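You operate a simulated robot arm through the tools that you are given. There is no shell and no other tool. Be economical: measure what you need, move in short steps, check, and stop when the job is done.

You run a simulated robot arm. Do the job below in one go: nothing can be reset, and whatever is moved stays where it is left.

## Task
Share out the batteries on the top of the sound table. At the end: the battery marked "2" from the top of the sound table is on top of the blue box (marked "LINE BOX"); the battery marked "4" from the top of the sound table is on the silver round tin; the battery labelled "1" from the top of the sound table is on top of the grey filter box (marked "SOFT") on the top of the sound table; the grey bolt jar (marked "BOLTS") stands on top of the black long lens; whatever was shut is shut again. Leave all else as you found it, and nothing knocked over.

The check looks at the end state, three seconds after you hand in, the way a careful person would. Anything else that was tipped, shoved, dropped, spilled or broken makes it a failure.

## Robot
A 7-joint arm with a two-finger parallel gripper, fixed in place. Base frame: the origin is at the foot of the arm, x ahead of it, y to its left, z up; the work surface is at about z = 0. Readings come in mm, rad, newtons and seconds.
With the tool pointing down near the work surface it reaches from about 220 to 580 mm from the base axis. Its first joint turns from -1.152 to 1.152 rad. Payload 2.5 kg.
The TCP is the grasp point between the finger pads, 23 mm short of the fingertips. In the tool frame z runs along the fingers and y along their closing line. The gripper opens to 94 mm. The fingers are 38 mm wide and 10 mm thick; the gripper's body (54 by 96 mm) begins 39 mm behind the TCP.
Orientation is told as [roll, pitch, yaw] about the base's x, y, z axes, in that order, counted from this pose: with the fingers straight down and closing along the base's y, the tool's x points along the base's -x, its y along +y and its z along -z.

## Interface
- The arm moves only by the tool jog_arm. Its argument "series" is a list of rows, each a list of 2 entries, a list of its own where there are three numbers: the shift along the tool's x, y, z in mm, then the turn, a rotation vector about the tool's x, y, z in rad. In form: [[[tx, ty, tz], [wx, wy, wz]], ...]. A call has 1 to 10 rows; each row is the pose to reach, as a shift and turn from the pose commanded when the call began, along the tool's axes at that moment. "hand" is the closure in counts, from 0 (fully open) to 255 (shut), set as the call begins (left out, the last holds). A row lasts 0.2 s, in which the tool goes at most 50 mm and 0.15 rad; a call with a longer step from one row to the next is refused whole, and so is a gripper value outside its range. Where a pose cannot be reached the arm comes as near as it can. A force on the tool above 40 N (or 10 N above the force at the start of the call, whichever is more), or a blocked arm, ends the call early, and 0.2 s more pass. The fingers move at their own pace (about 108 mm/s each) and stop on an object; they squeeze with about 31 N. The grip force told is the motor's: it shows also when the fingers shut on nothing. Time passes only in rows, and 0.2 s behind the last, so rows that repeat a pose let the fingers close. The reply holds the time, the measured pose of the TCP, the force on the tool along the base axes, the opening and the grip force, in the units named above and with some noise.
- Cameras (640 x 400 px; columns grow to the right, rows downward): "scene" is fixed at [133.4, -434.4, 524.2]; the picture's right is [0.59, -0.81, 0.00], its down [-0.60, -0.44, -0.67] and it looks along [0.54, 0.39, -0.75] (base axes); focal length 235 px, centre (320, 200). "wrist" rides on the gripper at [-39, 0, -44] in the tool frame; the picture's right is [0.00, -1.00, 0.00], its down [0.97, 0.00, -0.24] and it looks along [0.24, 0.00, 0.97] (tool axes); focal length 218 px, centre (320, 200).
- capture(camera): a new picture of that camera. The clock stands still meanwhile.
- locate(camera, pixels): for up to 12 pixels [column, row] of the newest picture of that camera ("zoom" is the newest enlarged one), the place [x, y, z] in the base frame of the surface seen there, good to about 3 mm. The clock stands still meanwhile.
- inspect(camera, box): a new picture of the part [left, top, right, bottom] of that camera's present view, enlarged. The clock stands still meanwhile.
- finish_job(): hands the job in; it is judged then, once.

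Keep the steps short. Do not move on a guess: measure, check each grasp and each placing, and mend mistakes. In all there are 80 turns and 34 pictures (those below and enlarged ones count). Leave the gripper open and the arm clear of the work at the hand-in unless told otherwise, and finish with a single line.

The tools are called after "Request:" as a command line: name --argument value ..., lists and objects as JSON in quotes. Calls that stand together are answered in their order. jog_arm: Moves the arm, as the interface text tells. Its arguments: {"type":"object","properties":{"series":{"type":"array","items":{"type":"array"}},"hand":{"type":"number"}},"required":["series"]} The other tools are called the same way: capture (camera) takes a picture; locate (camera, pixels) gives the place of the surface under pixels of a picture; inspect (camera, box) takes an enlarged picture of a part of a camera's view; finish_job () hands the job in.

At the start:

```text
time_s: 0.0
tool_pos: [262.3, -168.1, 336.2]
orientation: [0.0, -0.001, 0.001]
contact_force: [1.1, 0.1, -0.5]
gripper_width: 94.0
finger_force: 0.1
```

scene: 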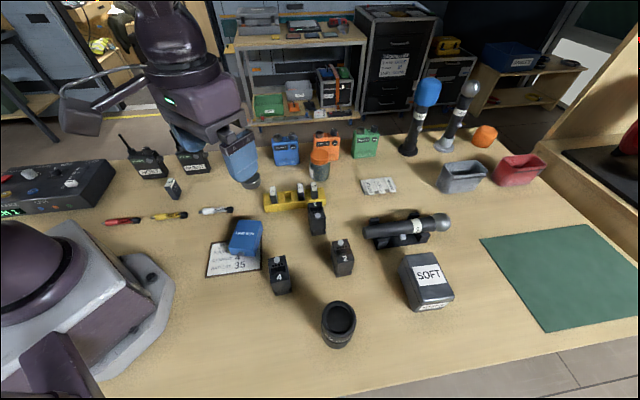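
wrist: 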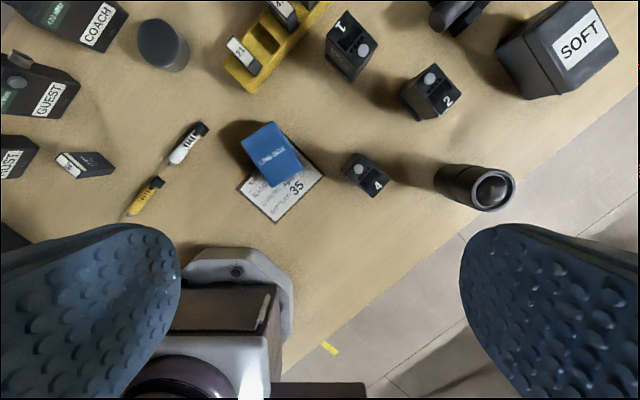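

I see batteries 4, 2, 1, the blue box, the SOFT box and a long black lens. I can't pick out the tin or the bolt jar yet, so I'll enlarge two parts of the scene.

Request:
inspect --camera "scene" --box '[100, 120, 340, 270]'

Request:
inspect --camera "scene" --box '[300, 120, 560, 350]'

```text
2.67 times, centred on (220, 195) of scene
```

zoom: 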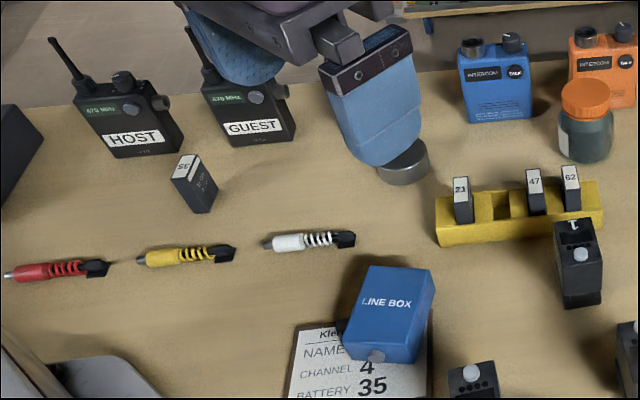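

```text
1.74 times, centred on (430, 235) of scene
```

zoom: 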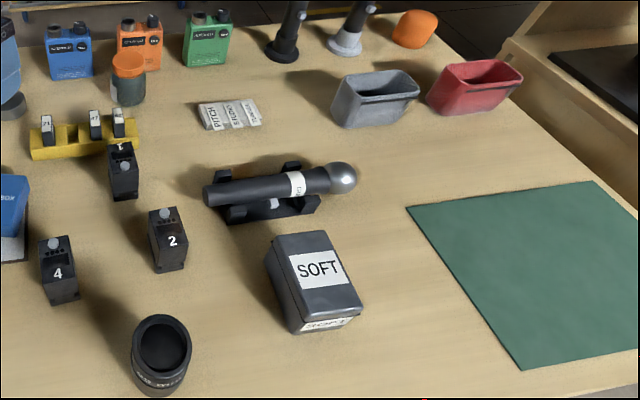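

The tin is behind the gripper at about (250,183), the long lens stands at (338,322), and the jar with the orange lid is at (319,163). Next I'll measure points on the batteries, boxes, lens, jar and tin.

Request:
locate --camera "wrist" --pixels '[[272, 150], [246, 141], [279, 125], [300, 163], [264, 178], [160, 40], [143, 40], [186, 40], [355, 162], [372, 180], [492, 190], [470, 200]]'

Request:
locate --camera "scene" --pixels '[[319, 155], [319, 170], [278, 261], [280, 278], [342, 244], [344, 260], [317, 206], [318, 222], [338, 318], [428, 276], [405, 258], [440, 256]]'

```text
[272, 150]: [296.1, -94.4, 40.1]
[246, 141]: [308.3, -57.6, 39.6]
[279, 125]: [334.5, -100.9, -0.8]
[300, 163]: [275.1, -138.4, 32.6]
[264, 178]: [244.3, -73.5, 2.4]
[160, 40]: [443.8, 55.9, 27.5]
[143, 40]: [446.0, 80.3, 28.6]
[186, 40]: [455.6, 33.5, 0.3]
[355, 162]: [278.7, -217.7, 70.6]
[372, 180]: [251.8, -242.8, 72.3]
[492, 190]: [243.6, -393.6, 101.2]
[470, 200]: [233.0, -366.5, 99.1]
```

```text
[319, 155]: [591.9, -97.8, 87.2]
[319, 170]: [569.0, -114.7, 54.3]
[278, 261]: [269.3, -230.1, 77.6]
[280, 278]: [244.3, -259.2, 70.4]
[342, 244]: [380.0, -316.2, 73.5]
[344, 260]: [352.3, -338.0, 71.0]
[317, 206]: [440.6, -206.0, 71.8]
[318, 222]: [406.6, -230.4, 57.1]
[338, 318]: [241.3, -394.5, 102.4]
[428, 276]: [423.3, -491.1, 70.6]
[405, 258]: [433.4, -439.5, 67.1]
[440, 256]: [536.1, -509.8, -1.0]
```

Battery tops are at about z 72, and the SOFT box is far out at a radius of about 640. I'll move high over the middle at about (400,-300) for a better wrist view.

Request:
jog_arm --series '[[[-34, -33, 0], [0, 0, 0]], [[-68, -66, 0], [0, 0, 0]], [[-102, -99, 0], [0, 0, 0]], [[-136, -132, 0], [0, 0, 0]], [[-136, -132, 0], [0, 0, 0]]]' --hand 0

Request:
capture --camera "wrist"

Request:
capture --camera "scene"

```text
time_s: 1.2
tool_pos: [398.9, -301.4, 336.6]
orientation: [-0.002, 0.0, 0.0]
contact_force: [0.3, 0.2, 0.9]
gripper_width: 93.8
finger_force: 0.1
```

```text
29 pictures are left
```

wrist: 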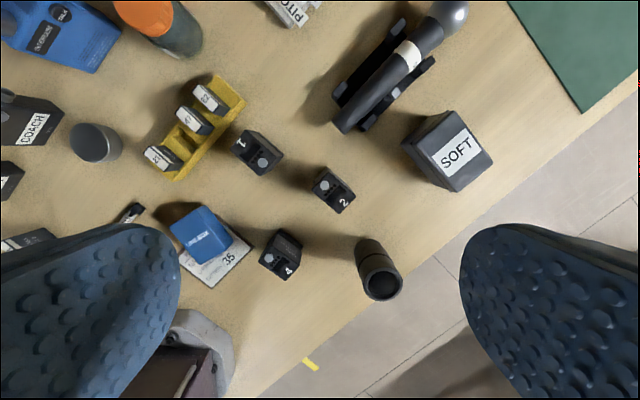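

```text
28 pictures are left
```

scene: 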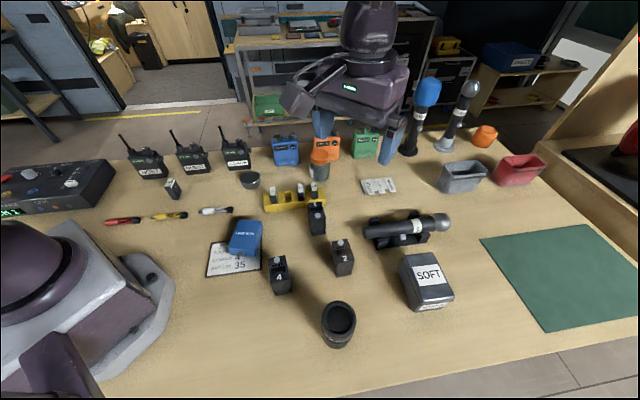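

The view is clear, so I'll enlarge the wrist view to read geometry and pick corners.

Request:
inspect --camera "wrist" --box '[150, 60, 390, 310]'

```text
1.60 times, centred on (270, 185) of wrist
```

zoom: 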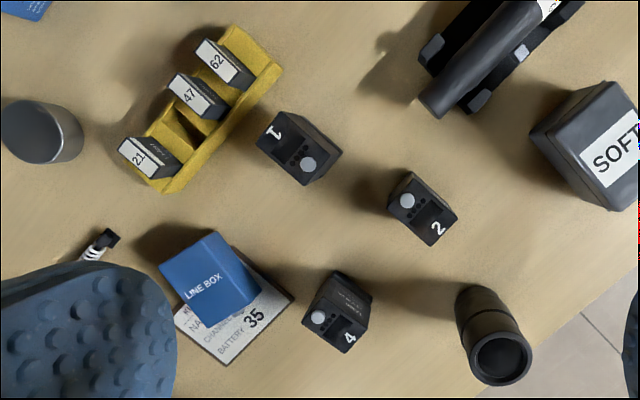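

I'll locate the battery top corners in this enlarged view, starting with batteries 4 and 2.

Request:
locate --camera "zoom" --pixels '[[304, 321], [318, 301], [343, 350], [363, 328], [318, 317], [333, 328], [389, 205], [408, 191], [432, 244], [455, 216], [407, 201], [425, 218]]'

Request:
locate --camera "zoom" --pixels '[[259, 142], [276, 118], [301, 183], [326, 160], [309, 165], [285, 145], [189, 308], [165, 268], [214, 235], [243, 290], [205, 270], [30, 130]]'

Request:
locate --camera "wrist" --pixels '[[433, 150], [470, 125], [491, 160], [457, 190], [458, 152], [403, 150], [444, 112], [382, 285], [364, 285], [401, 285], [382, 268], [382, 298]]'

```text
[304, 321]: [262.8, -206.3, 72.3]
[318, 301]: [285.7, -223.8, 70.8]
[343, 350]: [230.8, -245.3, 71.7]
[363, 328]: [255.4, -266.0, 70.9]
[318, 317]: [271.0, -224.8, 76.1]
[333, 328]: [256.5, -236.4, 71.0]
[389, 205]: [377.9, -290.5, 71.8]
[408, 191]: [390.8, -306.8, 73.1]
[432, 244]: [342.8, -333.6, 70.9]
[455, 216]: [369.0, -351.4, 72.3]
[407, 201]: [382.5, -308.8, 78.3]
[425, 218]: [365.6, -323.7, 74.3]
```

```text
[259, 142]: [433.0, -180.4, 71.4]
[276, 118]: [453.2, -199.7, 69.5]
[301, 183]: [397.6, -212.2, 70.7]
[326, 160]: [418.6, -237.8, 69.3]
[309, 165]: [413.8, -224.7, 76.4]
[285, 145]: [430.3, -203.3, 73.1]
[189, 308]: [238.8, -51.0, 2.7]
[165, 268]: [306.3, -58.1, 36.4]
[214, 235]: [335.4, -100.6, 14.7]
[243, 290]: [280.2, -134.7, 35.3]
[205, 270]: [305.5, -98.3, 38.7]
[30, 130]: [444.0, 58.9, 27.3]
```

```text
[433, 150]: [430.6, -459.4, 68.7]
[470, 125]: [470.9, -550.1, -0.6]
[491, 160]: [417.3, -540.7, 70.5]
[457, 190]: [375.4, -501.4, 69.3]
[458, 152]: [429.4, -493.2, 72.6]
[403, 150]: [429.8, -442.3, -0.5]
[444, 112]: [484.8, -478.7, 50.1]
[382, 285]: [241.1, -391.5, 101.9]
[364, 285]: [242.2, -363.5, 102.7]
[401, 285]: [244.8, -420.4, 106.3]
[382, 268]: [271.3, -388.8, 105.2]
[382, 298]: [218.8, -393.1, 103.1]
```

Battery 4's top is about 30 x 50 mm, centred near (258,-235), with its long axis near 52°. I'll hover above it with the fingers closing along that axis (yaw about -0.65), then check.

Request:
jog_arm --series '[[[28, 13, 31], [0, 0, 0.131]], [[56, 26, 62], [0, 0, 0.262]], [[84, 39, 93], [0, 0, 0.393]], [[112, 52, 124], [0, 0, 0.524]], [[141, 66, 156], [0, 0, 0.654]], [[141, 66, 156], [0, 0, 0.654]]]'

Request:
capture --camera "wrist"

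```text
time_s: 2.6
tool_pos: [256.6, -236.1, 179.4]
orientation: [0.001, -0.002, -0.656]
contact_force: [0.5, -1.0, 0.1]
gripper_width: 94.3
finger_force: 0.1
```

```text
26 pictures are left
```

wrist: 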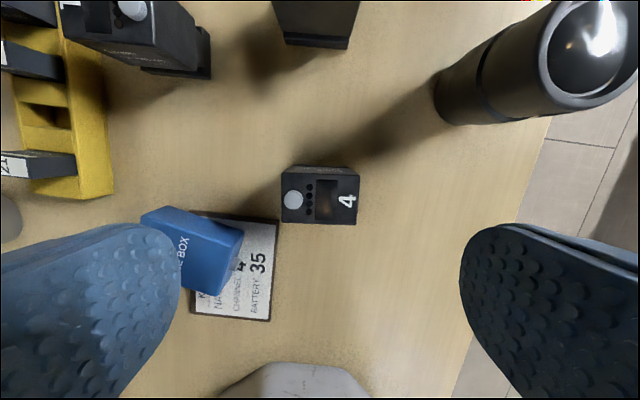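

The battery is well aligned in view at (281-359, 173-224). I'll measure its corners, plus the blue box corners for later.

Request:
locate --camera "wrist" --pixels '[[284, 177], [356, 179], [354, 221], [284, 219], [293, 200], [150, 217], [175, 208], [240, 236], [215, 285], [200, 245], [575, 50], [590, 90]]'

```text
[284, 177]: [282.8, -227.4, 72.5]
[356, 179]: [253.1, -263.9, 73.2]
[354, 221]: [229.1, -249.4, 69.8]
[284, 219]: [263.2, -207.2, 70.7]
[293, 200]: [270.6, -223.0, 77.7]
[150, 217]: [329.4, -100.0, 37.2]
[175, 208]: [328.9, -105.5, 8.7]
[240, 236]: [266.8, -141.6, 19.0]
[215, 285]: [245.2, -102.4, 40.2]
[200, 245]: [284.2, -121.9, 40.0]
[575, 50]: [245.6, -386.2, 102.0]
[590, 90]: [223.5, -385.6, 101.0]
```

The battery's centre is (257,-237), right under the tool. I'll go straight down to z 48.

Request:
jog_arm --series '[[[0, -1, 40], [0, 0, 0]], [[0, -1, 80], [0, 0, 0]], [[0, -1, 110], [0, 0, 0]], [[0, -1, 131], [0, 0, 0]], [[0, -1, 131], [0, 0, 0]]]'

Request:
jog_arm --series '[[[0, 0, 0], [0, 0, 0]], [[0, 0, 0], [0, 0, 0]], [[0, 0, 0], [0, 0, 0]]]' --hand 255

```text
time_s: 3.8
tool_pos: [256.3, -235.0, 48.5]
orientation: [0.001, 0.0, -0.655]
contact_force: [-0.3, -0.6, 0.2]
gripper_width: 94.1
finger_force: 0.0
```

```text
time_s: 4.6
tool_pos: [256.7, -236.0, 49.0]
orientation: [0.001, 0.002, -0.654]
contact_force: [-0.7, 0.4, -0.7]
gripper_width: 56.0
finger_force: 31.1
```

It's held, at 56 mm wide. I'll lift it straight up and enlarge the tin in the scene view.

Request:
jog_arm --series '[[[0, 0, -30], [0, 0, 0]], [[0, 0, -70], [0, 0, 0]], [[0, 0, -110], [0, 0, 0]], [[0, 0, -150], [0, 0, 0]], [[0, 0, -150], [0, 0, 0]]]'

Request:
inspect --camera "scene" --box '[180, 120, 340, 220]'

```text
time_s: 5.8
tool_pos: [256.6, -235.6, 200.6]
orientation: [0.0, -0.001, -0.655]
contact_force: [0.3, -0.6, 0.1]
gripper_width: 0.2
finger_force: 30.7
```

```text
4.00 times, centred on (260, 170) of scene
```

zoom: 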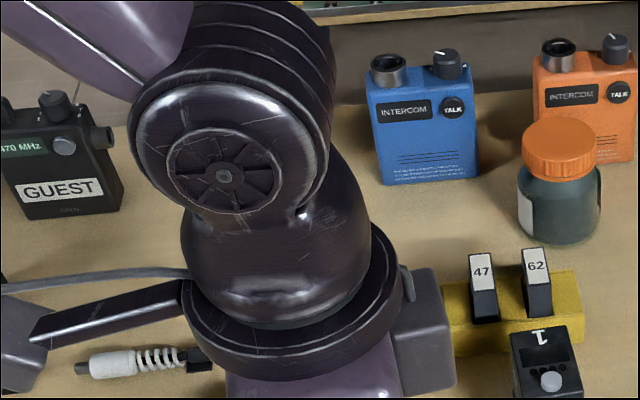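

The opening reads 0.2, so the battery slipped out. I'll open the fingers and look.

Request:
jog_arm --series '[[[0, 0, 0], [0, 0, 0]], [[0, 0, 0], [0, 0, 0]], [[0, 0, 0], [0, 0, 0]]]' --hand 0

Request:
capture --camera "wrist"

```text
time_s: 6.6
tool_pos: [256.2, -235.9, 199.5]
orientation: [0.001, 0.0, -0.655]
contact_force: [0.0, -0.3, 0.3]
gripper_width: 94.0
finger_force: 0.0
```

```text
24 pictures are left
```

wrist: 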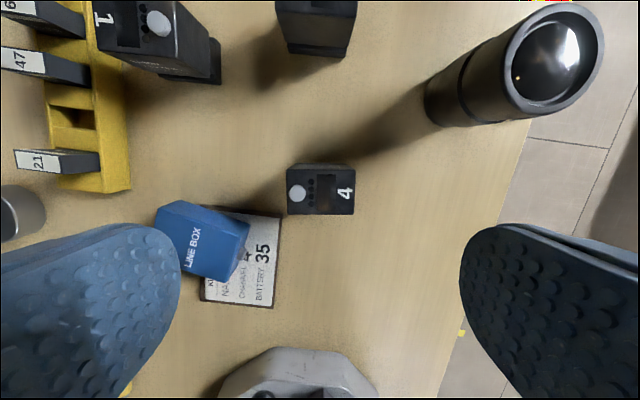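

Battery 4 is still upright in place, so the grip slid off. I'll enlarge the batteries' sides to see their shape.

Request:
inspect --camera "scene" --box '[290, 190, 370, 290]'

Request:
inspect --camera "wrist" --box '[60, 0, 380, 220]'

```text
4.00 times, centred on (330, 240) of scene
```

zoom: 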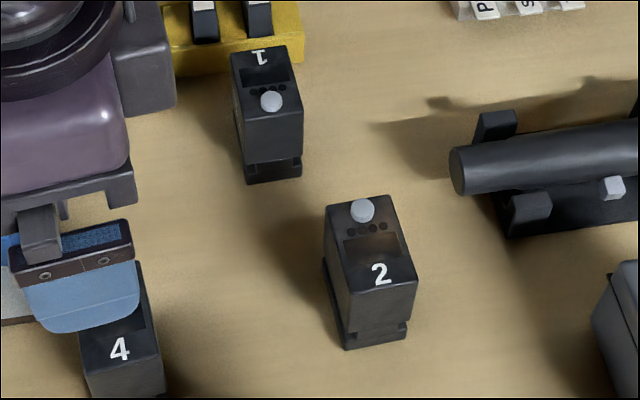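

```text
1.82 times, centred on (220, 110) of wrist
```

zoom: 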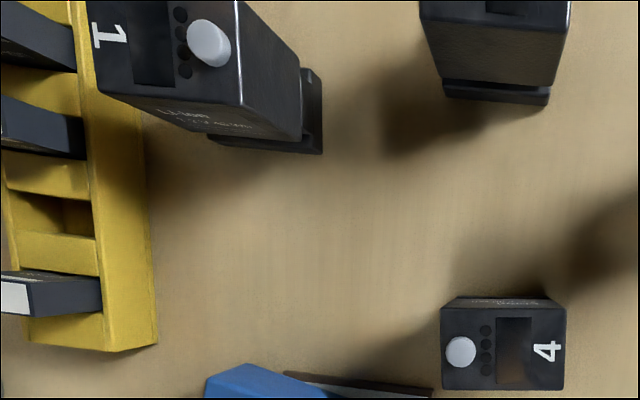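

The batteries look like plain blocks with a grooved foot, and my fast lift probably slipped. I'll go down again a little lower, close, and lift very slowly.

Request:
jog_arm --series '[[[0, 0, 45], [0, 0, 0]], [[0, 0, 90], [0, 0, 0]], [[0, 0, 125], [0, 0, 0]], [[0, 0, 145], [0, 0, 0]], [[0, 0, 155], [0, 0, 0]], [[0, 0, 155], [0, 0, 0]]]'

Request:
jog_arm --series '[[[0, 0, 0], [0, 0, 0]], [[0, 0, 0], [0, 0, 0]], [[0, 0, 0], [0, 0, 0]], [[0, 0, -1], [0, 0, 0]], [[0, 0, -2], [0, 0, 0]], [[0, 0, -3], [0, 0, 0]], [[0, 0, -4], [0, 0, 0]], [[0, 0, -4], [0, 0, 0]]]' --hand 255

```text
time_s: 8.0
tool_pos: [257.4, -236.3, 44.5]
orientation: [0.001, 0.001, -0.654]
contact_force: [0.6, -0.4, 0.1]
gripper_width: 93.9
finger_force: 0.1
```

```text
time_s: 9.8
tool_pos: [256.6, -235.0, 49.1]
orientation: [0.0, 0.0, -0.654]
contact_force: [-0.9, 1.4, -2.1]
gripper_width: 55.8
finger_force: 31.3
```

The load reads about -2 N. I'll keep lifting slowly and watch it.

Request:
jog_arm --series '[[[0, 0, -2], [0, 0, 0]], [[0, 0, -4], [0, 0, 0]], [[0, 0, -6], [0, 0, 0]], [[0, 0, -8], [0, 0, 0]], [[0, 0, -8], [0, 0, 0]]]'

Request:
inspect --camera "scene" --box '[220, 200, 380, 320]'

```text
time_s: 11.0
tool_pos: [256.8, -236.8, 57.9]
orientation: [0.001, -0.001, -0.655]
contact_force: [-0.4, -0.6, -4.1]
gripper_width: 55.9
finger_force: 31.2
```

```text
3.33 times, centred on (300, 260) of scene
```

zoom: 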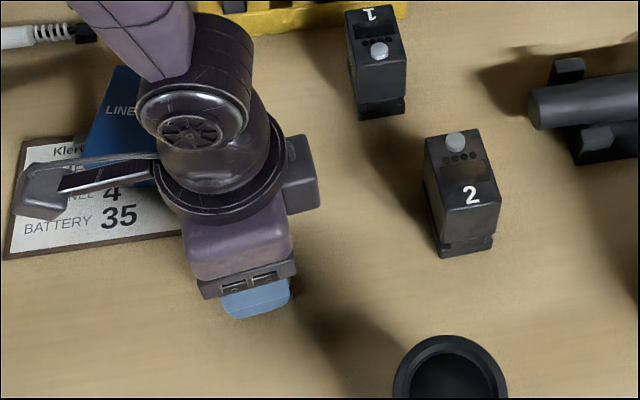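

The load is steady at about -4 N, probably its weight. I'll lift further at a gentle 10 mm per row.

Request:
jog_arm --series '[[[0, 0, -3], [0, 0, 0]], [[0, 0, -8], [0, 0, 0]], [[0, 0, -14], [0, 0, 0]], [[0, 0, -21], [0, 0, 0]], [[0, 0, -28], [0, 0, 0]], [[0, 0, -35], [0, 0, 0]], [[0, 0, -42], [0, 0, 0]], [[0, 0, -48], [0, 0, 0]], [[0, 0, -52], [0, 0, 0]], [[0, 0, -52], [0, 0, 0]]]'

```text
time_s: 13.2
tool_pos: [255.1, -235.6, 107.6]
orientation: [0.0, -0.002, -0.654]
contact_force: [-0.2, 0.3, -2.9]
gripper_width: 56.0
finger_force: 31.0
```

It's held now, with the fingertips above where its top used to be. I'll take a wrist picture to check for slip.

Request:
capture --camera "wrist"

```text
20 pictures are left
```

wrist: 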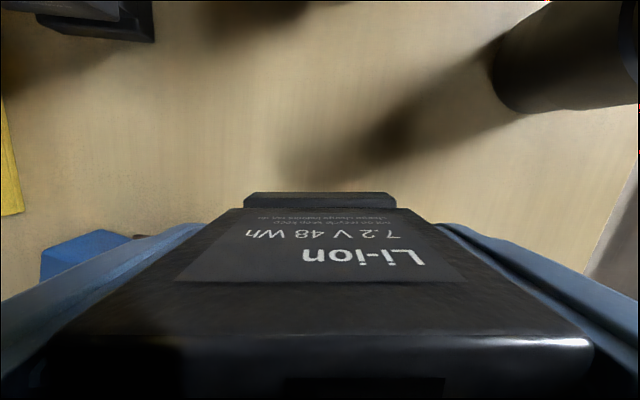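

The battery sits straight in the hand. I'll measure its top edge and foot to get the hold height.

Request:
locate --camera "wrist" --pixels '[[200, 355], [500, 355], [320, 325], [320, 215], [255, 198], [385, 198], [60, 262]]'

```text
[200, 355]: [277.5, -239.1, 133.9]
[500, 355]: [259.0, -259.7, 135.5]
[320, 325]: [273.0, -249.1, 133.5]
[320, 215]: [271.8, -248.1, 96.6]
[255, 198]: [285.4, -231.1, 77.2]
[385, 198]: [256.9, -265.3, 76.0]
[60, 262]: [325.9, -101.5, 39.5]
```

It didn't slip: the bottom is 44.5 mm below the TCP. Next I'll locate the tin top in the earlier scene picture, around (250,178).

Request:
locate --camera "scene" --pixels '[[250, 177], [243, 178], [241, 178], [258, 177], [260, 178], [250, 173], [250, 171], [250, 181], [250, 184], [246, 176], [255, 180]]'

```text
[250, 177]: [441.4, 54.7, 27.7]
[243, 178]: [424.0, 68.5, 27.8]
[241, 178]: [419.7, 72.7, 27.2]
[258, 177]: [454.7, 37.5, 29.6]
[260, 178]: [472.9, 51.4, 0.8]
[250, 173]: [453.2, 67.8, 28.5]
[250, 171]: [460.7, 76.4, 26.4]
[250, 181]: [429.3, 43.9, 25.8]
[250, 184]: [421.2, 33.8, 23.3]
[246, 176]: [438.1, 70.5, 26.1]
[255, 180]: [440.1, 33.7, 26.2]
```

The tin's centre is about (441,56), top z 28. Before approaching, I'll check the neighbours: the COACH radio and the rack.

Request:
locate --camera "scene" --pixels '[[236, 170], [248, 168], [225, 170], [236, 146], [248, 150], [222, 128], [266, 209], [264, 200], [272, 188], [319, 185], [300, 186], [316, 186]]'

```text
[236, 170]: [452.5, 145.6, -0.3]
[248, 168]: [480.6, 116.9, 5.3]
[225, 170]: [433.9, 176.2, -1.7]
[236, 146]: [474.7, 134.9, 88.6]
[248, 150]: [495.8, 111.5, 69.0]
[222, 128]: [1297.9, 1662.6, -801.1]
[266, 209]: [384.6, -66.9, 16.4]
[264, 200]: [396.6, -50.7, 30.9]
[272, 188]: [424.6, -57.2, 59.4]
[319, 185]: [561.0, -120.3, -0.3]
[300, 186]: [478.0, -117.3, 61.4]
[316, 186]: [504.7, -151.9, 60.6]
```

Yaw 0 over the tin keeps clear of the radio corner (481,117). I'll raise the battery smoothly and carry it halfway.

Request:
jog_arm --series '[[[0, 0, -6], [0, 0, 0]], [[0, 0, -20], [0, 0, 0]], [[0, 0, -40], [0, 0, 0]], [[1, 10, -60], [0, 0, 0]], [[3, 30, -75], [0, 0, -0.04]], [[5, 55, -85], [0, 0, -0.1]], [[7, 83, -88], [0, 0, -0.17]], [[10, 111, -88], [0, 0, -0.24]], [[12, 135, -88], [0, 0, -0.3]], [[13, 150, -88], [0, 0, -0.33]]]'

```text
time_s: 15.4
tool_pos: [337.0, -107.9, 196.8]
orientation: [0.002, -0.001, -0.324]
contact_force: [-0.3, -0.9, -2.5]
gripper_width: 55.8
finger_force: 31.4
```

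Still held at 55.8. I'll finish the carry to above the tin.

Request:
jog_arm --series '[[[-2, 8, 0], [0, 0, -0.02]], [[-7, 28, 0], [0, 0, -0.06]], [[-14, 55, 0], [0, 0, -0.11]], [[-21, 84, 0], [0, 0, -0.16]], [[-28, 113, 0], [0, 0, -0.21]], [[-35, 142, 0], [0, 0, -0.26]], [[-41, 167, 0], [0, 0, -0.3]], [[-45, 183, 0], [0, 0, -0.32]], [[-46, 189, 0], [0, 0, -0.325]], [[-46, 189, 0], [0, 0, -0.325]]]'

Request:
capture --camera "wrist"

```text
time_s: 17.6
tool_pos: [441.2, 55.9, 197.2]
orientation: [0.0, 0.002, 0.002]
contact_force: [-0.9, 0.0, -1.7]
gripper_width: 55.7
finger_force: 31.3
```

```text
19 pictures are left
```

wrist: 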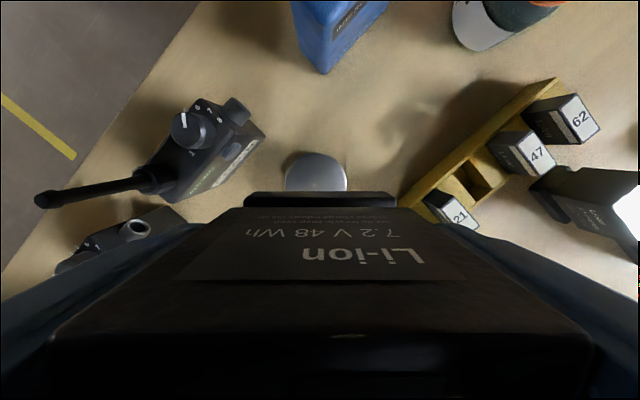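

The tin's far half shows at (285-347, 150-190). I'll measure its rim.

Request:
locate --camera "wrist" --pixels '[[316, 154], [300, 158], [332, 158], [287, 172], [345, 172], [316, 175], [287, 184], [345, 184], [260, 150], [240, 155]]'

```text
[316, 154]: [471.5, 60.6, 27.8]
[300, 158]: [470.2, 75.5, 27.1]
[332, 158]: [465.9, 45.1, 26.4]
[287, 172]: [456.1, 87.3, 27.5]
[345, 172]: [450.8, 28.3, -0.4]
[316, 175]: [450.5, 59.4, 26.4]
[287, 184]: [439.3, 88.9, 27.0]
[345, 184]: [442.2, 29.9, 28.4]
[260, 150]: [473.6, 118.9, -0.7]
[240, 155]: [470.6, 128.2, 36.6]
```

Tin centre is (443,59), radius 30. I'll shift 2-3 mm and lower slowly to just above the top.

Request:
jog_arm --series '[[[-1, 1, 8], [0, 0, 0]], [[-2, 3, 28], [0, 0, 0]], [[-2, 3, 50], [0, 0, 0]], [[-2, 3, 72], [0, 0, 0]], [[-2, 3, 92], [0, 0, 0]], [[-2, 3, 107], [0, 0, 0]], [[-2, 3, 116], [0, 0, 0]], [[-2, 3, 120], [0, 0, 0]], [[-2, 3, 122], [0, 0, 0]], [[-2, 3, 122], [0, 0, 0]]]'

Request:
jog_arm --series '[[[0, 0, 1], [0, 0, 0]], [[0, 0, 2], [0, 0, 0]], [[0, 0, 2.5], [0, 0, 0]], [[0, 0, 2.5], [0, 0, 0]]]'

```text
time_s: 19.8
tool_pos: [443.6, 58.7, 73.5]
orientation: [0.001, 0.0, 0.002]
contact_force: [-0.9, 0.2, -2.7]
gripper_width: 56.1
finger_force: 31.1
```

```text
time_s: 20.8
tool_pos: [443.5, 60.3, 71.9]
orientation: [0.001, -0.002, 0.001]
contact_force: [-5.1, 0.5, 17.3]
gripper_width: 55.8
finger_force: 31.5
```

Contact reads 17 N, so it's standing on the tin. I'll open the fingers partway, to about 75 mm, to release.

Request:
jog_arm --series '[[[0, 0, -0.5], [0, 0, 0]], [[0, 0, -0.5], [0, 0, 0]], [[0, 0, -0.5], [0, 0, 0]]]' --hand 50

Request:
jog_arm --series '[[[0, 0, -10], [0, 0, 0]], [[0, 0, -30], [0, 0, 0]], [[0, 0, -65], [0, 0, 0]], [[0, 0, -105], [0, 0, 0]], [[0, 0, -140], [0, 0, 0]], [[0, 0, -140], [0, 0, 0]]]'

Request:
capture --camera "wrist"

```text
time_s: 21.6
tool_pos: [442.7, 58.7, 71.3]
orientation: [-0.001, 0.001, 0.001]
contact_force: [0.2, 0.5, 0.7]
gripper_width: 75.5
finger_force: 0.3
```

```text
time_s: 23.0
tool_pos: [442.4, 58.8, 212.8]
orientation: [0.001, 0.001, 0.003]
contact_force: [0.3, -0.6, -0.2]
gripper_width: 75.8
finger_force: 0.1
```

```text
18 pictures are left
```

wrist: 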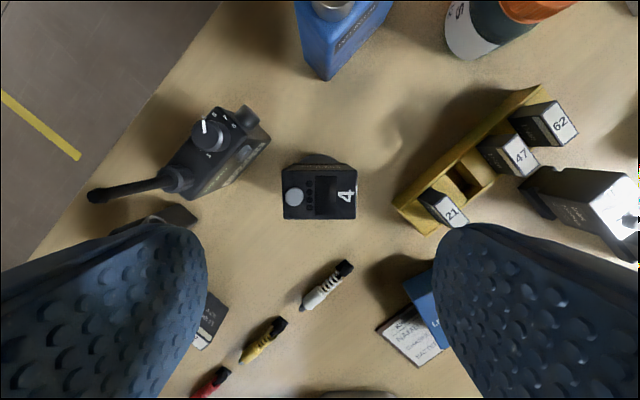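

Battery 4 stands on the tin. From this view I'll measure the gap between the rack and battery 1, and parts of the jar.

Request:
locate --camera "wrist" --pixels '[[530, 165], [527, 180], [540, 212], [550, 172], [540, 95], [425, 230], [500, 165], [535, 140], [540, 6], [460, 25], [485, 45], [457, 12]]'

Request:
inspect --camera "wrist" --box '[420, 0, 640, 130]'

```text
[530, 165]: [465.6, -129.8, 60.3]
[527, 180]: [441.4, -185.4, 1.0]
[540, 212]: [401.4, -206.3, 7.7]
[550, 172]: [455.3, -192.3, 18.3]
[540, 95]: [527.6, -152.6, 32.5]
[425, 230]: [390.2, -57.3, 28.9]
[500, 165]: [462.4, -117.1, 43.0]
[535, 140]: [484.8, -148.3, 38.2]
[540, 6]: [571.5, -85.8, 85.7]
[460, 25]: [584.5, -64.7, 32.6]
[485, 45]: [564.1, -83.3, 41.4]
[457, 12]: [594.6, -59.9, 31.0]
```

```text
2.91 times, centred on (530, 65) of wrist
```

zoom: 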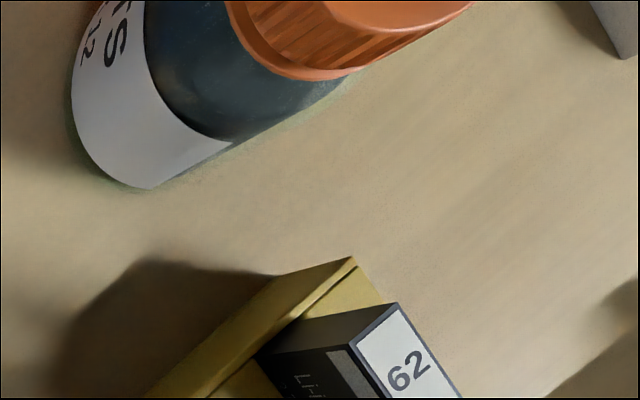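

The label ends in "S / 12", which fits BOLTS, and it's the only jar. There's over 50 mm of free space between battery 1 and the rack. Now I'll measure the blue box top and battery 2 in an enlarged scene view.

Request:
inspect --camera "scene" --box '[200, 200, 360, 300]'

```text
4.00 times, centred on (280, 250) of scene
```

zoom: 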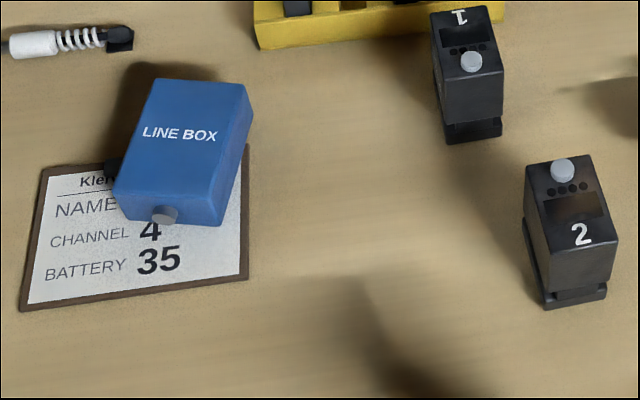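

I'll locate the box top corners and battery 2's top corners here.

Request:
locate --camera "zoom" --pixels '[[157, 84], [243, 90], [124, 185], [150, 195], [212, 195], [225, 150], [180, 135], [529, 170], [590, 158], [612, 246], [556, 255], [562, 168]]'

```text
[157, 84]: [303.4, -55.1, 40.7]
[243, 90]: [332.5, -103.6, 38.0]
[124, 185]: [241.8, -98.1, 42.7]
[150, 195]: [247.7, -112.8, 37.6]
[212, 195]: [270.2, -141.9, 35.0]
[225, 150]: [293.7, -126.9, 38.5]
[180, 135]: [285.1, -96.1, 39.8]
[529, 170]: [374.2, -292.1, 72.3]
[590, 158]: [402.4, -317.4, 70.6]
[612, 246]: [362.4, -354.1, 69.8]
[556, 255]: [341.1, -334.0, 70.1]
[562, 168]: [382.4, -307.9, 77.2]
```

The box top centre is (287,-100), z 39, about 57 x 75 mm. Battery 2 is near (370,-323). I'll hover above it.

Request:
jog_arm --series '[[[8, -42, 0], [0, 0, 0.07]], [[16, -85, 0], [0, 0, 0.14]], [[24, -127, 0], [0, 0, 0.21]], [[32, -169, 0], [0, 0, 0.29]], [[40, -212, 0], [0, 0, 0.36]], [[48, -254, 0], [0, 0, 0.44]], [[56, -297, 5], [0, 0, 0.51]], [[64, -339, 10], [0, 0, 0.59]], [[72, -381, 13], [0, 0, 0.66]], [[72, -381, 13], [0, 0, 0.66]]]' --hand 0

Request:
capture --camera "wrist"

```text
time_s: 25.2
tool_pos: [370.6, -322.7, 199.2]
orientation: [0.001, -0.001, -0.66]
contact_force: [-0.6, -0.8, -0.4]
gripper_width: 94.0
finger_force: 0.0
```

```text
15 pictures are left
```

wrist: 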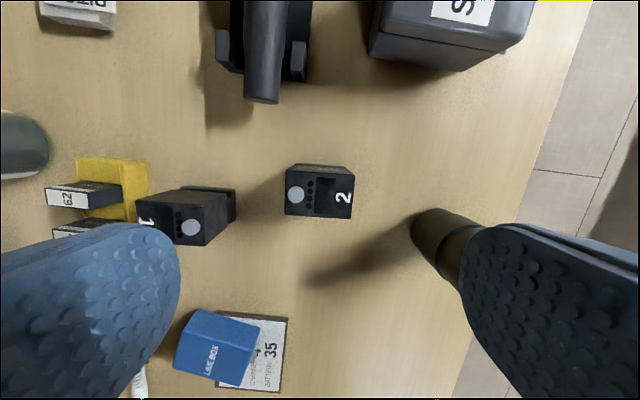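

Battery 2 at (286-353, 170-219) appears rotated about 4°. I'll measure its corners, and battery 1's too.

Request:
locate --camera "wrist" --pixels '[[288, 173], [350, 179], [349, 216], [288, 211], [139, 205], [200, 196], [150, 235], [203, 243], [370, 55], [465, 68], [522, 45], [385, 12]]'

```text
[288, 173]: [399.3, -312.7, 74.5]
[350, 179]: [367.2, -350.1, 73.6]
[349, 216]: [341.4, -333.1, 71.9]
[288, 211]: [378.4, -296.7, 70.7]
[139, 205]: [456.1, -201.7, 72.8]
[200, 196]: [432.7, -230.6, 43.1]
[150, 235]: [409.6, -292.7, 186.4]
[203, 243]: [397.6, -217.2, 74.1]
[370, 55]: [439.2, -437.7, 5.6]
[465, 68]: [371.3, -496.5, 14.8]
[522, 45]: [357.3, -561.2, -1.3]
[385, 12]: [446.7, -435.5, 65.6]
```

The centre is (371.6,-323) and its axis is at about 47.5°. I'll turn by 0.075, go down, and close.

Request:
jog_arm --series '[[[-1, 0, 40], [0, 0, 0.075]], [[-1, 0, 80], [0, 0, 0.075]], [[-1, 0, 115], [0, 0, 0.075]], [[-1, 0, 140], [0, 0, 0.075]], [[-1, 0, 154], [0, 0, 0.075]], [[-1, 0, 154.5], [0, 0, 0.075]], [[-1, 0, 154.5], [0, 0, 0.075]]]'

Request:
jog_arm --series '[[[0, 0, 0], [0, 0, 0]], [[0, 0, 0], [0, 0, 0]], [[0, 0, 0], [0, 0, 0]], [[0, 0, 0], [0, 0, 0]]]' --hand 255

Request:
jog_arm --series '[[[0, 0, -1], [0, 0, 0]], [[0, 0, -3], [0, 0, 0]], [[0, 0, -7], [0, 0, 0]], [[0, 0, -12], [0, 0, 0]], [[0, 0, -19], [0, 0, 0]], [[0, 0, -27], [0, 0, 0]], [[0, 0, -36], [0, 0, 0]], [[0, 0, -45], [0, 0, 0]], [[0, 0, -52], [0, 0, 0]], [[0, 0, -56], [0, 0, 0]]]'

```text
time_s: 26.8
tool_pos: [372.8, -323.6, 44.2]
orientation: [0.0, 0.0, -0.734]
contact_force: [0.2, -0.2, -0.5]
gripper_width: 94.1
finger_force: 0.0
```

```text
time_s: 27.8
tool_pos: [371.5, -321.7, 44.3]
orientation: [0.0, 0.001, -0.734]
contact_force: [1.1, 0.8, 0.0]
gripper_width: 56.0
finger_force: 30.9
```

```text
time_s: 30.0
tool_pos: [372.2, -322.6, 101.2]
orientation: [0.001, 0.0, -0.736]
contact_force: [0.6, 0.7, -2.5]
gripper_width: 55.8
finger_force: 31.1
```

It's held. I'll carry it smoothly to above the blue box (287,-100).

Request:
jog_arm --series '[[[2, 1, -10], [0, 0, 0]], [[9, 5, -25], [0, 0, 0.02]], [[27, 14, -40], [0, 0, 0.05]], [[54, 28, -48], [0, 0, 0.08]], [[82, 42, -50], [0, 0, 0.12]], [[112, 57, -50], [0, 0, 0.16]], [[142, 72, -50], [0, 0, 0.19]], [[170, 86, -50], [0, 0, 0.22]], [[194, 98, -50], [0, 0, 0.24]], [[208, 105.5, -50], [0, 0, 0.25]]]'

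Request:
jog_arm --series '[[[2.5, 3, 0], [0, 0, 0]], [[2.5, 3, 0], [0, 0, 0]]]'

Request:
capture --camera "wrist"

```text
time_s: 32.2
tool_pos: [287.4, -104.9, 152.0]
orientation: [0.0, 0.0, -0.986]
contact_force: [-0.2, 0.1, -3.3]
gripper_width: 56.0
finger_force: 31.5
```

```text
time_s: 32.8
tool_pos: [288.9, -101.1, 151.5]
orientation: [-0.002, 0.001, -0.984]
contact_force: [0.0, -0.1, -3.3]
gripper_width: 55.8
finger_force: 31.4
```

```text
14 pictures are left
```

wrist: 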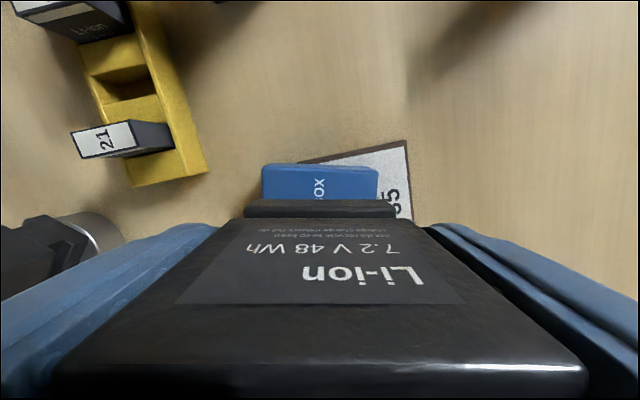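

The box is centred and aligned under the battery at px 262-378. A quick measure of its visible edge will confirm this.

Request:
locate --camera "wrist" --pixels '[[268, 175], [372, 177], [320, 175], [268, 192], [372, 195], [400, 370], [320, 212]]'

```text
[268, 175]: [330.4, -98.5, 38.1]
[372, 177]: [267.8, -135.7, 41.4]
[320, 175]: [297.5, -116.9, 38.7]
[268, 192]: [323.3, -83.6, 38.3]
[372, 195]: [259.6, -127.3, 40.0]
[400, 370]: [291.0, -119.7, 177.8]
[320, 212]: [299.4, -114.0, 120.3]
```

The battery should go about 4 mm further along tool x. I'll shift and lower it gently until contact.

Request:
jog_arm --series '[[[2, 0, 5], [0, 0, 0]], [[4.5, 0, 17], [0, 0, 0]], [[4.5, 0, 32], [0, 0, 0]], [[4.5, 0, 46], [0, 0, 0]], [[4.5, 0, 56], [0, 0, 0]], [[4.5, 0, 61], [0, 0, 0]], [[4.5, 0, 63], [0, 0, 0]], [[4.5, 0, 64.5], [0, 0, 0]], [[4.5, 0, 66], [0, 0, 0]], [[4.5, 0, 66], [0, 0, 0]]]'

```text
time_s: 35.0
tool_pos: [286.6, -97.6, 84.3]
orientation: [-0.001, -0.001, -0.985]
contact_force: [0.0, -0.4, -2.7]
gripper_width: 55.8
finger_force: 30.6
```

No contact yet, so I'll lower in 1 mm steps.

Request:
jog_arm --series '[[[0, 0, 0.7], [0, 0, 0]], [[0, 0, 1.4], [0, 0, 0]], [[0, 0, 1.4], [0, 0, 0]]]'

```text
time_s: 35.8
tool_pos: [287.4, -97.7, 83.1]
orientation: [0.002, 0.001, -0.985]
contact_force: [-4.9, 2.6, 24.8]
gripper_width: 55.8
finger_force: 30.6
```

It's touching the box. I'll release, rise, and check.

Request:
jog_arm --series '[[[0, 0, -0.7], [0, 0, 0]], [[0, 0, -0.7], [0, 0, 0]], [[0, 0, -0.7], [0, 0, 0]]]' --hand 30

Request:
jog_arm --series '[[[0, 0, -10], [0, 0, 0]], [[0, 0, -30], [0, 0, 0]], [[0, 0, -65], [0, 0, 0]], [[0, 0, -105], [0, 0, 0]], [[0, 0, -130], [0, 0, 0]], [[0, 0, -130], [0, 0, 0]]]'

Request:
capture --camera "wrist"

```text
time_s: 36.6
tool_pos: [286.3, -97.3, 84.0]
orientation: [-0.001, -0.001, -0.986]
contact_force: [-0.8, 0.1, 0.6]
gripper_width: 82.6
finger_force: 0.0
```

```text
time_s: 38.0
tool_pos: [287.0, -98.8, 214.9]
orientation: [-0.001, 0.0, -0.984]
contact_force: [-0.7, -0.5, -0.6]
gripper_width: 83.0
finger_force: 0.1
```

```text
13 pictures are left
```

wrist: 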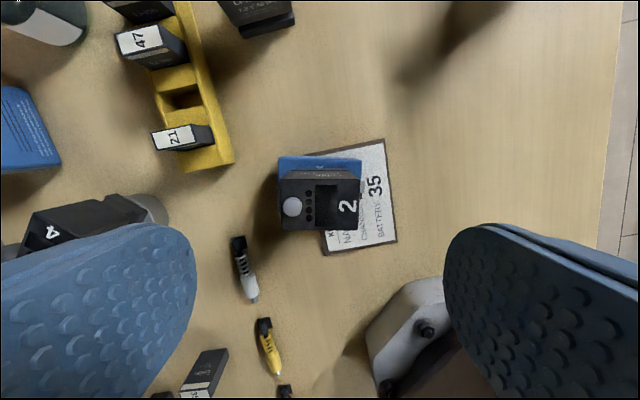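

Battery 2 stands on the blue box. Next I'll move over toward the SOFT box at about (400,-440,235) to measure it and see how far the arm reaches.

Request:
jog_arm --series '[[[-43, -12, -5], [0, 0, -0.03]], [[-87, -24, -10], [0, 0, -0.06]], [[-130, -36, -15], [0, 0, -0.09]], [[-173, -47, -20], [0, 0, -0.12]], [[-217, -59, -20], [0, 0, -0.15]], [[-260, -71, -20], [0, 0, -0.18]], [[-303, -83, -20], [0, 0, -0.21]], [[-346, -94, -20], [0, 0, -0.235]], [[-346, -94, -20], [0, 0, -0.235]]]' --hand 0

Request:
capture --camera "wrist"

```text
time_s: 40.0
tool_pos: [400.8, -438.1, 232.9]
orientation: [0.0, 0.001, -0.749]
contact_force: [-0.4, -0.5, -0.4]
gripper_width: 94.0
finger_force: 0.2
```

```text
12 pictures are left
```

wrist: 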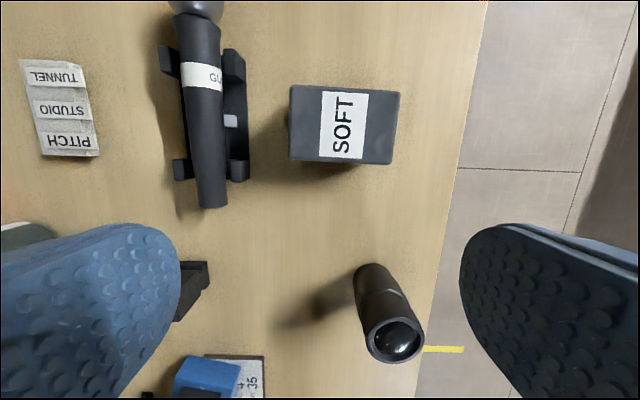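

The SOFT top shows at (290-399, 87-163), nearly aligned with the hand. I'll measure its corners and the lens top.

Request:
locate --camera "wrist" --pixels '[[293, 91], [396, 95], [389, 160], [293, 157], [342, 125], [396, 338], [370, 338], [421, 338], [396, 316], [396, 358], [396, 322], [376, 338]]'

Request:
jog_arm --series '[[[-12, 0, 20], [0, 0, 0]], [[-25, 0, 40], [0, 0, 0]], [[-38, 0, 60], [0, 0, 0]], [[-50, 0, 75], [0, 0, 0]], [[-50, 0, 75], [0, 0, 0]]]'

```text
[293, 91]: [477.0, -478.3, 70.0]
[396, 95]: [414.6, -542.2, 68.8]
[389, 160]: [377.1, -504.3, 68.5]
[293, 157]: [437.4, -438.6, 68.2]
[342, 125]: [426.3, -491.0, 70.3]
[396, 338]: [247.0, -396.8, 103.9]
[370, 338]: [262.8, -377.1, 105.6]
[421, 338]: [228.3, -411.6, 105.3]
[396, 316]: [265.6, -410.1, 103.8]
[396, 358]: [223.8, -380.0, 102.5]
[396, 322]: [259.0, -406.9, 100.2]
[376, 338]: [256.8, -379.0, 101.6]
```

```text
time_s: 41.2
tool_pos: [410.6, -438.5, 167.6]
orientation: [-0.001, 0.001, -0.749]
contact_force: [0.6, 0.4, 0.4]
gripper_width: 93.8
finger_force: 0.0
out of reach, approached as far as the arm can: row 1, 2, 3, 4, 5
```

SOFT's top is centred at (426,-491), about 93 x 59 mm, z 70. Upright, the arm stops at a radius of about 600, so I'll try leaning the tool by 0.4 rad (fingers outward) here, high and empty.

Request:
locate --camera "wrist" --pixels '[[210, 195], [240, 165], [205, 100], [238, 70], [182, 170]]'

Request:
jog_arm --series '[[[0, 0, 0], [0, -0.1, 0]], [[0, 0, 0], [0, -0.2, 0]], [[0, 0, 0], [0, -0.3, 0]], [[0, 0, 0], [0, -0.4, 0]], [[0, 0, 0], [0, -0.4, 0]]]'

```text
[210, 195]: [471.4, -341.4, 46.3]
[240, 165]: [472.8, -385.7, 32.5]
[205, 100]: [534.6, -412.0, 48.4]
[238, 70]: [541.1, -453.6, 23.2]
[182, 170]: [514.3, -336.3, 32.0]
```

```text
time_s: 42.4
tool_pos: [410.9, -440.9, 167.2]
orientation: [-0.001, -0.403, -0.749]
contact_force: [0.5, 0.5, 0.1]
gripper_width: 94.2
finger_force: 0.1
out of reach, approached as far as the arm can: row 1, 2, 3
```

Leaning works. I'll test the actual placing spot, (421,-487), at z 130 while still empty and clear of the box.

Request:
jog_arm --series '[[[-5, -7, 12], [0, 0, 0]], [[-10, -14, 24], [0, 0, 0]], [[-15, -20, 36], [0, 0, 0]], [[-21, -27, 49], [0, 0, 0]], [[-21, -27, 49], [0, 0, 0]]]'

```text
time_s: 43.6
tool_pos: [421.8, -485.8, 129.4]
orientation: [0.0, -0.4, -0.747]
contact_force: [-0.6, 0.0, -0.5]
gripper_width: 94.0
finger_force: 0.1
```

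The spot is reachable. Keeping this lean, I'll go to hover above battery 1 at about (424,-210,190).

Request:
jog_arm --series '[[[21, 29, -18], [0, 0, 0]], [[42, 58, -37], [0, 0, 0]], [[63, 87, -55], [0, 0, 0]], [[84, 116, -74], [0, 0, 0]], [[105, 145, -92], [0, 0, 0]], [[127, 174, -110], [0, 0, 0]], [[148, 203, -129], [0, 0, 0]], [[148, 203, -129], [0, 0, 0]]]'

Request:
capture --camera "wrist"

```text
time_s: 45.4
tool_pos: [421.9, -210.7, 191.8]
orientation: [0.001, -0.398, -0.751]
contact_force: [-0.4, 0.1, -0.3]
gripper_width: 94.0
finger_force: 0.2
```

```text
11 pictures are left
```

wrist: 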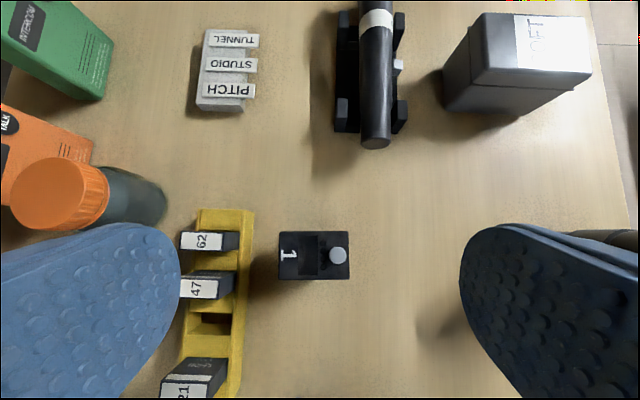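

Battery 1 shows at (279-349, 232-279), aligned with the hand, with the rack edge at x≈254. I'll measure the corners and the gap.

Request:
locate --camera "wrist" --pixels '[[282, 235], [346, 235], [346, 276], [282, 276], [252, 240], [252, 220], [244, 300], [258, 250], [240, 395], [234, 245], [225, 290]]'

```text
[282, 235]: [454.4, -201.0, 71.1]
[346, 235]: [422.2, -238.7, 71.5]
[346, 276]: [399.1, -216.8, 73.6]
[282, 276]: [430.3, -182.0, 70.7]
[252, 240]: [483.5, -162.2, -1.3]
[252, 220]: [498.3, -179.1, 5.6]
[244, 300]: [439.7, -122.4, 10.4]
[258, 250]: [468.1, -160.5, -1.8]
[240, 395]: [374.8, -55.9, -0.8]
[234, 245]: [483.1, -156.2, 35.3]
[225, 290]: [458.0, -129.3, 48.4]
```

The finger has about 14 mm clearance to the rack. I'll go straight down to z 48, keeping the lean.

Request:
jog_arm --series '[[[11.5, 3.9, 34.2], [0, 0, 0]], [[25.4, 3.9, 67.3], [0, 0, 0]], [[38.3, 3.9, 97.8], [0, 0, 0]], [[47.7, 3.9, 120.3], [0, 0, 0]], [[53.3, 3.9, 133.6], [0, 0, 0]], [[53.3, 3.9, 133.6], [0, 0, 0]]]'

Request:
jog_arm --series '[[[0, 0, 0], [0, 0, 0]], [[0, 0, 0], [0, 0, 0]], [[0, 0, 0], [0, 0, 0]], [[0, 0, 0], [0, 0, 0]]]' --hand 255

```text
time_s: 46.8
tool_pos: [426.3, -209.5, 47.1]
orientation: [0.0, -0.4, -0.748]
contact_force: [-0.2, 0.4, 0.3]
gripper_width: 93.9
finger_force: 0.1
```

```text
time_s: 47.8
tool_pos: [426.5, -207.9, 46.7]
orientation: [-0.001, -0.4, -0.749]
contact_force: [1.1, 0.3, -0.4]
gripper_width: 56.0
finger_force: 30.7
```

Gripped at 56. I'll lift slowly, straight up.

Request:
jog_arm --series '[[[-0.4, 0, -0.9], [0, 0, 0]], [[-1.2, 0, -2.8], [0, 0, 0]], [[-2.7, 0, -6.5], [0, 0, 0]], [[-4.7, 0, -11.1], [0, 0, 0]], [[-7.4, 0, -17.5], [0, 0, 0]], [[-10.5, 0, -24.9], [0, 0, 0]], [[-14, 0, -33.2], [0, 0, 0]], [[-17.5, 0, -41.5], [0, 0, 0]], [[-21, 0, -49.8], [0, 0, 0]], [[-23.3, 0, -55.3], [0, 0, 0]]]'

```text
time_s: 50.0
tool_pos: [427.6, -208.7, 106.3]
orientation: [-0.001, -0.399, -0.748]
contact_force: [-0.7, -0.1, -2.6]
gripper_width: 55.9
finger_force: 31.0
```

It's held. I'll raise it and carry it two-thirds of the way toward the SOFT box.

Request:
jog_arm --series '[[[-5.1, -2.1, -7.4], [0, 0, 0]], [[-17.2, -8.3, -21.5], [0, 0, 0]], [[-32.6, -20.7, -29.3], [0, 0, 0]], [[-49.7, -39.4, -26.9], [0, 0, 0]], [[-66.9, -60.1, -19.6], [0, 0, 0]], [[-84.1, -80.9, -12.4], [0, 0, 0]], [[-101.3, -101.6, -5.2], [0, 0, 0]], [[-116.7, -120.3, 1.3], [0, 0, 0]], [[-128.8, -134.8, 6.4], [0, 0, 0]], [[-133.9, -141, 8.6], [0, 0, 0]]]'

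Request:
jog_arm --series '[[[-2, -2, 1], [0, 0, 0]], [[-8, -10, 3.5], [0, 0, 0]], [[-20, -24, 8.4], [0, 0, 0]], [[-34, -41, 14.3], [0, 0, 0]], [[-46, -55.5, 19.3], [0, 0, 0]], [[-53, -64, 22.3], [0, 0, 0]], [[-55, -66.4, 23.1], [0, 0, 0]], [[-55, -66.4, 23.1], [0, 0, 0]]]'

Request:
capture --camera "wrist"

```text
time_s: 52.2
tool_pos: [424.5, -399.4, 150.9]
orientation: [-0.001, -0.401, -0.748]
contact_force: [0.4, -0.4, -2.3]
gripper_width: 56.0
finger_force: 30.9
```

```text
time_s: 54.0
tool_pos: [421.2, -486.3, 151.7]
orientation: [-0.001, -0.4, -0.75]
contact_force: [0.4, -0.6, -2.5]
gripper_width: 56.0
finger_force: 31.0
```

```text
10 pictures are left
```

wrist: 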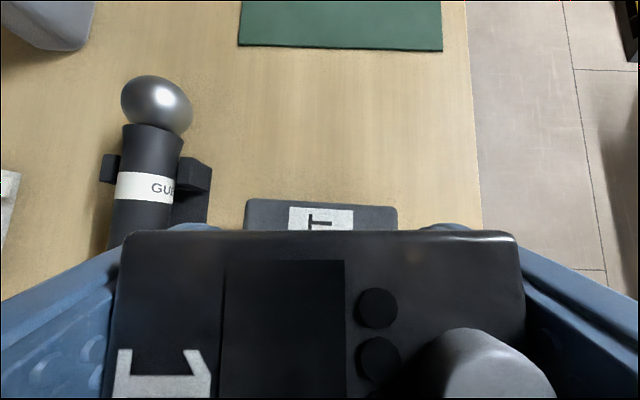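

The SOFT box is centred and aligned under the battery. I'll check its far edge and the battery's top height.

Request:
locate --camera "wrist" --pixels '[[255, 203], [390, 210], [320, 208], [200, 240], [450, 245], [150, 330]]'

```text
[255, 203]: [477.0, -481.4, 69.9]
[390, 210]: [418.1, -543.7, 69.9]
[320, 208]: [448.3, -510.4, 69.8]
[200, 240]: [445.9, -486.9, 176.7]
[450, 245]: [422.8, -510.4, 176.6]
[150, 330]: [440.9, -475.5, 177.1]
```

I'll shift 4 mm outward and lower gently to just above the box.

Request:
jog_arm --series '[[[-0.2, 0, 4.5], [0, 0, 0]], [[1, 0, 12.7], [0, 0, 0]], [[4.1, 0, 20], [0, 0, 0]], [[6.8, 0, 26.5], [0, 0, 0]], [[8.3, 0, 30.2], [0, 0, 0]], [[9.1, 0, 32], [0, 0, 0]], [[9.1, 0, 32], [0, 0, 0]]]'

Request:
jog_arm --series '[[[0.3, 0, 0.7], [0, 0, 0]], [[0.6, 0, 1.4], [0, 0, 0]], [[0.6, 0, 1.4], [0, 0, 0]]]'

```text
time_s: 55.6
tool_pos: [424.8, -489.7, 119.3]
orientation: [0.0, -0.4, -0.747]
contact_force: [-0.1, -0.2, -2.9]
gripper_width: 56.0
finger_force: 30.9
```

```text
time_s: 56.4
tool_pos: [425.6, -491.4, 116.1]
orientation: [0.0, -0.401, -0.749]
contact_force: [0.5, 0.4, -1.7]
gripper_width: 55.8
finger_force: 30.6
```

No contact yet, so I'll go down in small steps.

Request:
jog_arm --series '[[[0.3, 0, 0.6], [0, 0, 0]], [[0.5, 0, 1.1], [0, 0, 0]], [[0.5, 0, 1.1], [0, 0, 0]]]'

```text
time_s: 57.2
tool_pos: [426.2, -489.8, 116.5]
orientation: [0.001, -0.401, -0.748]
contact_force: [-2.0, 1.1, 4.0]
gripper_width: 55.9
finger_force: 31.0
```

It's touching, with the load reversed to +4 N. I'll release and withdraw along the fingers.

Request:
jog_arm --series '[[[0, 0, 0], [0, 0, 0]], [[0, 0, 0], [0, 0, 0]], [[0, 0, 0], [0, 0, 0]]]' --hand 30

Request:
jog_arm --series '[[[0, 0, -10], [0, 0, 0]], [[0, 0, -30], [0, 0, 0]], [[0, 0, -65], [0, 0, 0]], [[0, 0, -105], [0, 0, 0]], [[0, 0, -130], [0, 0, 0]], [[0, 0, -130], [0, 0, 0]]]'

Request:
capture --camera "wrist"

```text
time_s: 58.0
tool_pos: [425.0, -491.2, 115.3]
orientation: [0.0, -0.399, -0.749]
contact_force: [0.1, 0.3, 1.0]
gripper_width: 83.1
finger_force: 0.1
```

```text
time_s: 59.4
tool_pos: [389.6, -455.2, 234.7]
orientation: [-0.001, -0.401, -0.748]
contact_force: [0.1, -0.2, -0.3]
gripper_width: 82.7
finger_force: 0.1
```

```text
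9 pictures are left
```

wrist: 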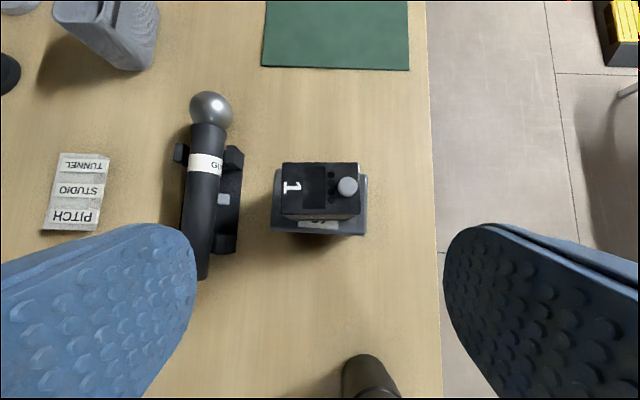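

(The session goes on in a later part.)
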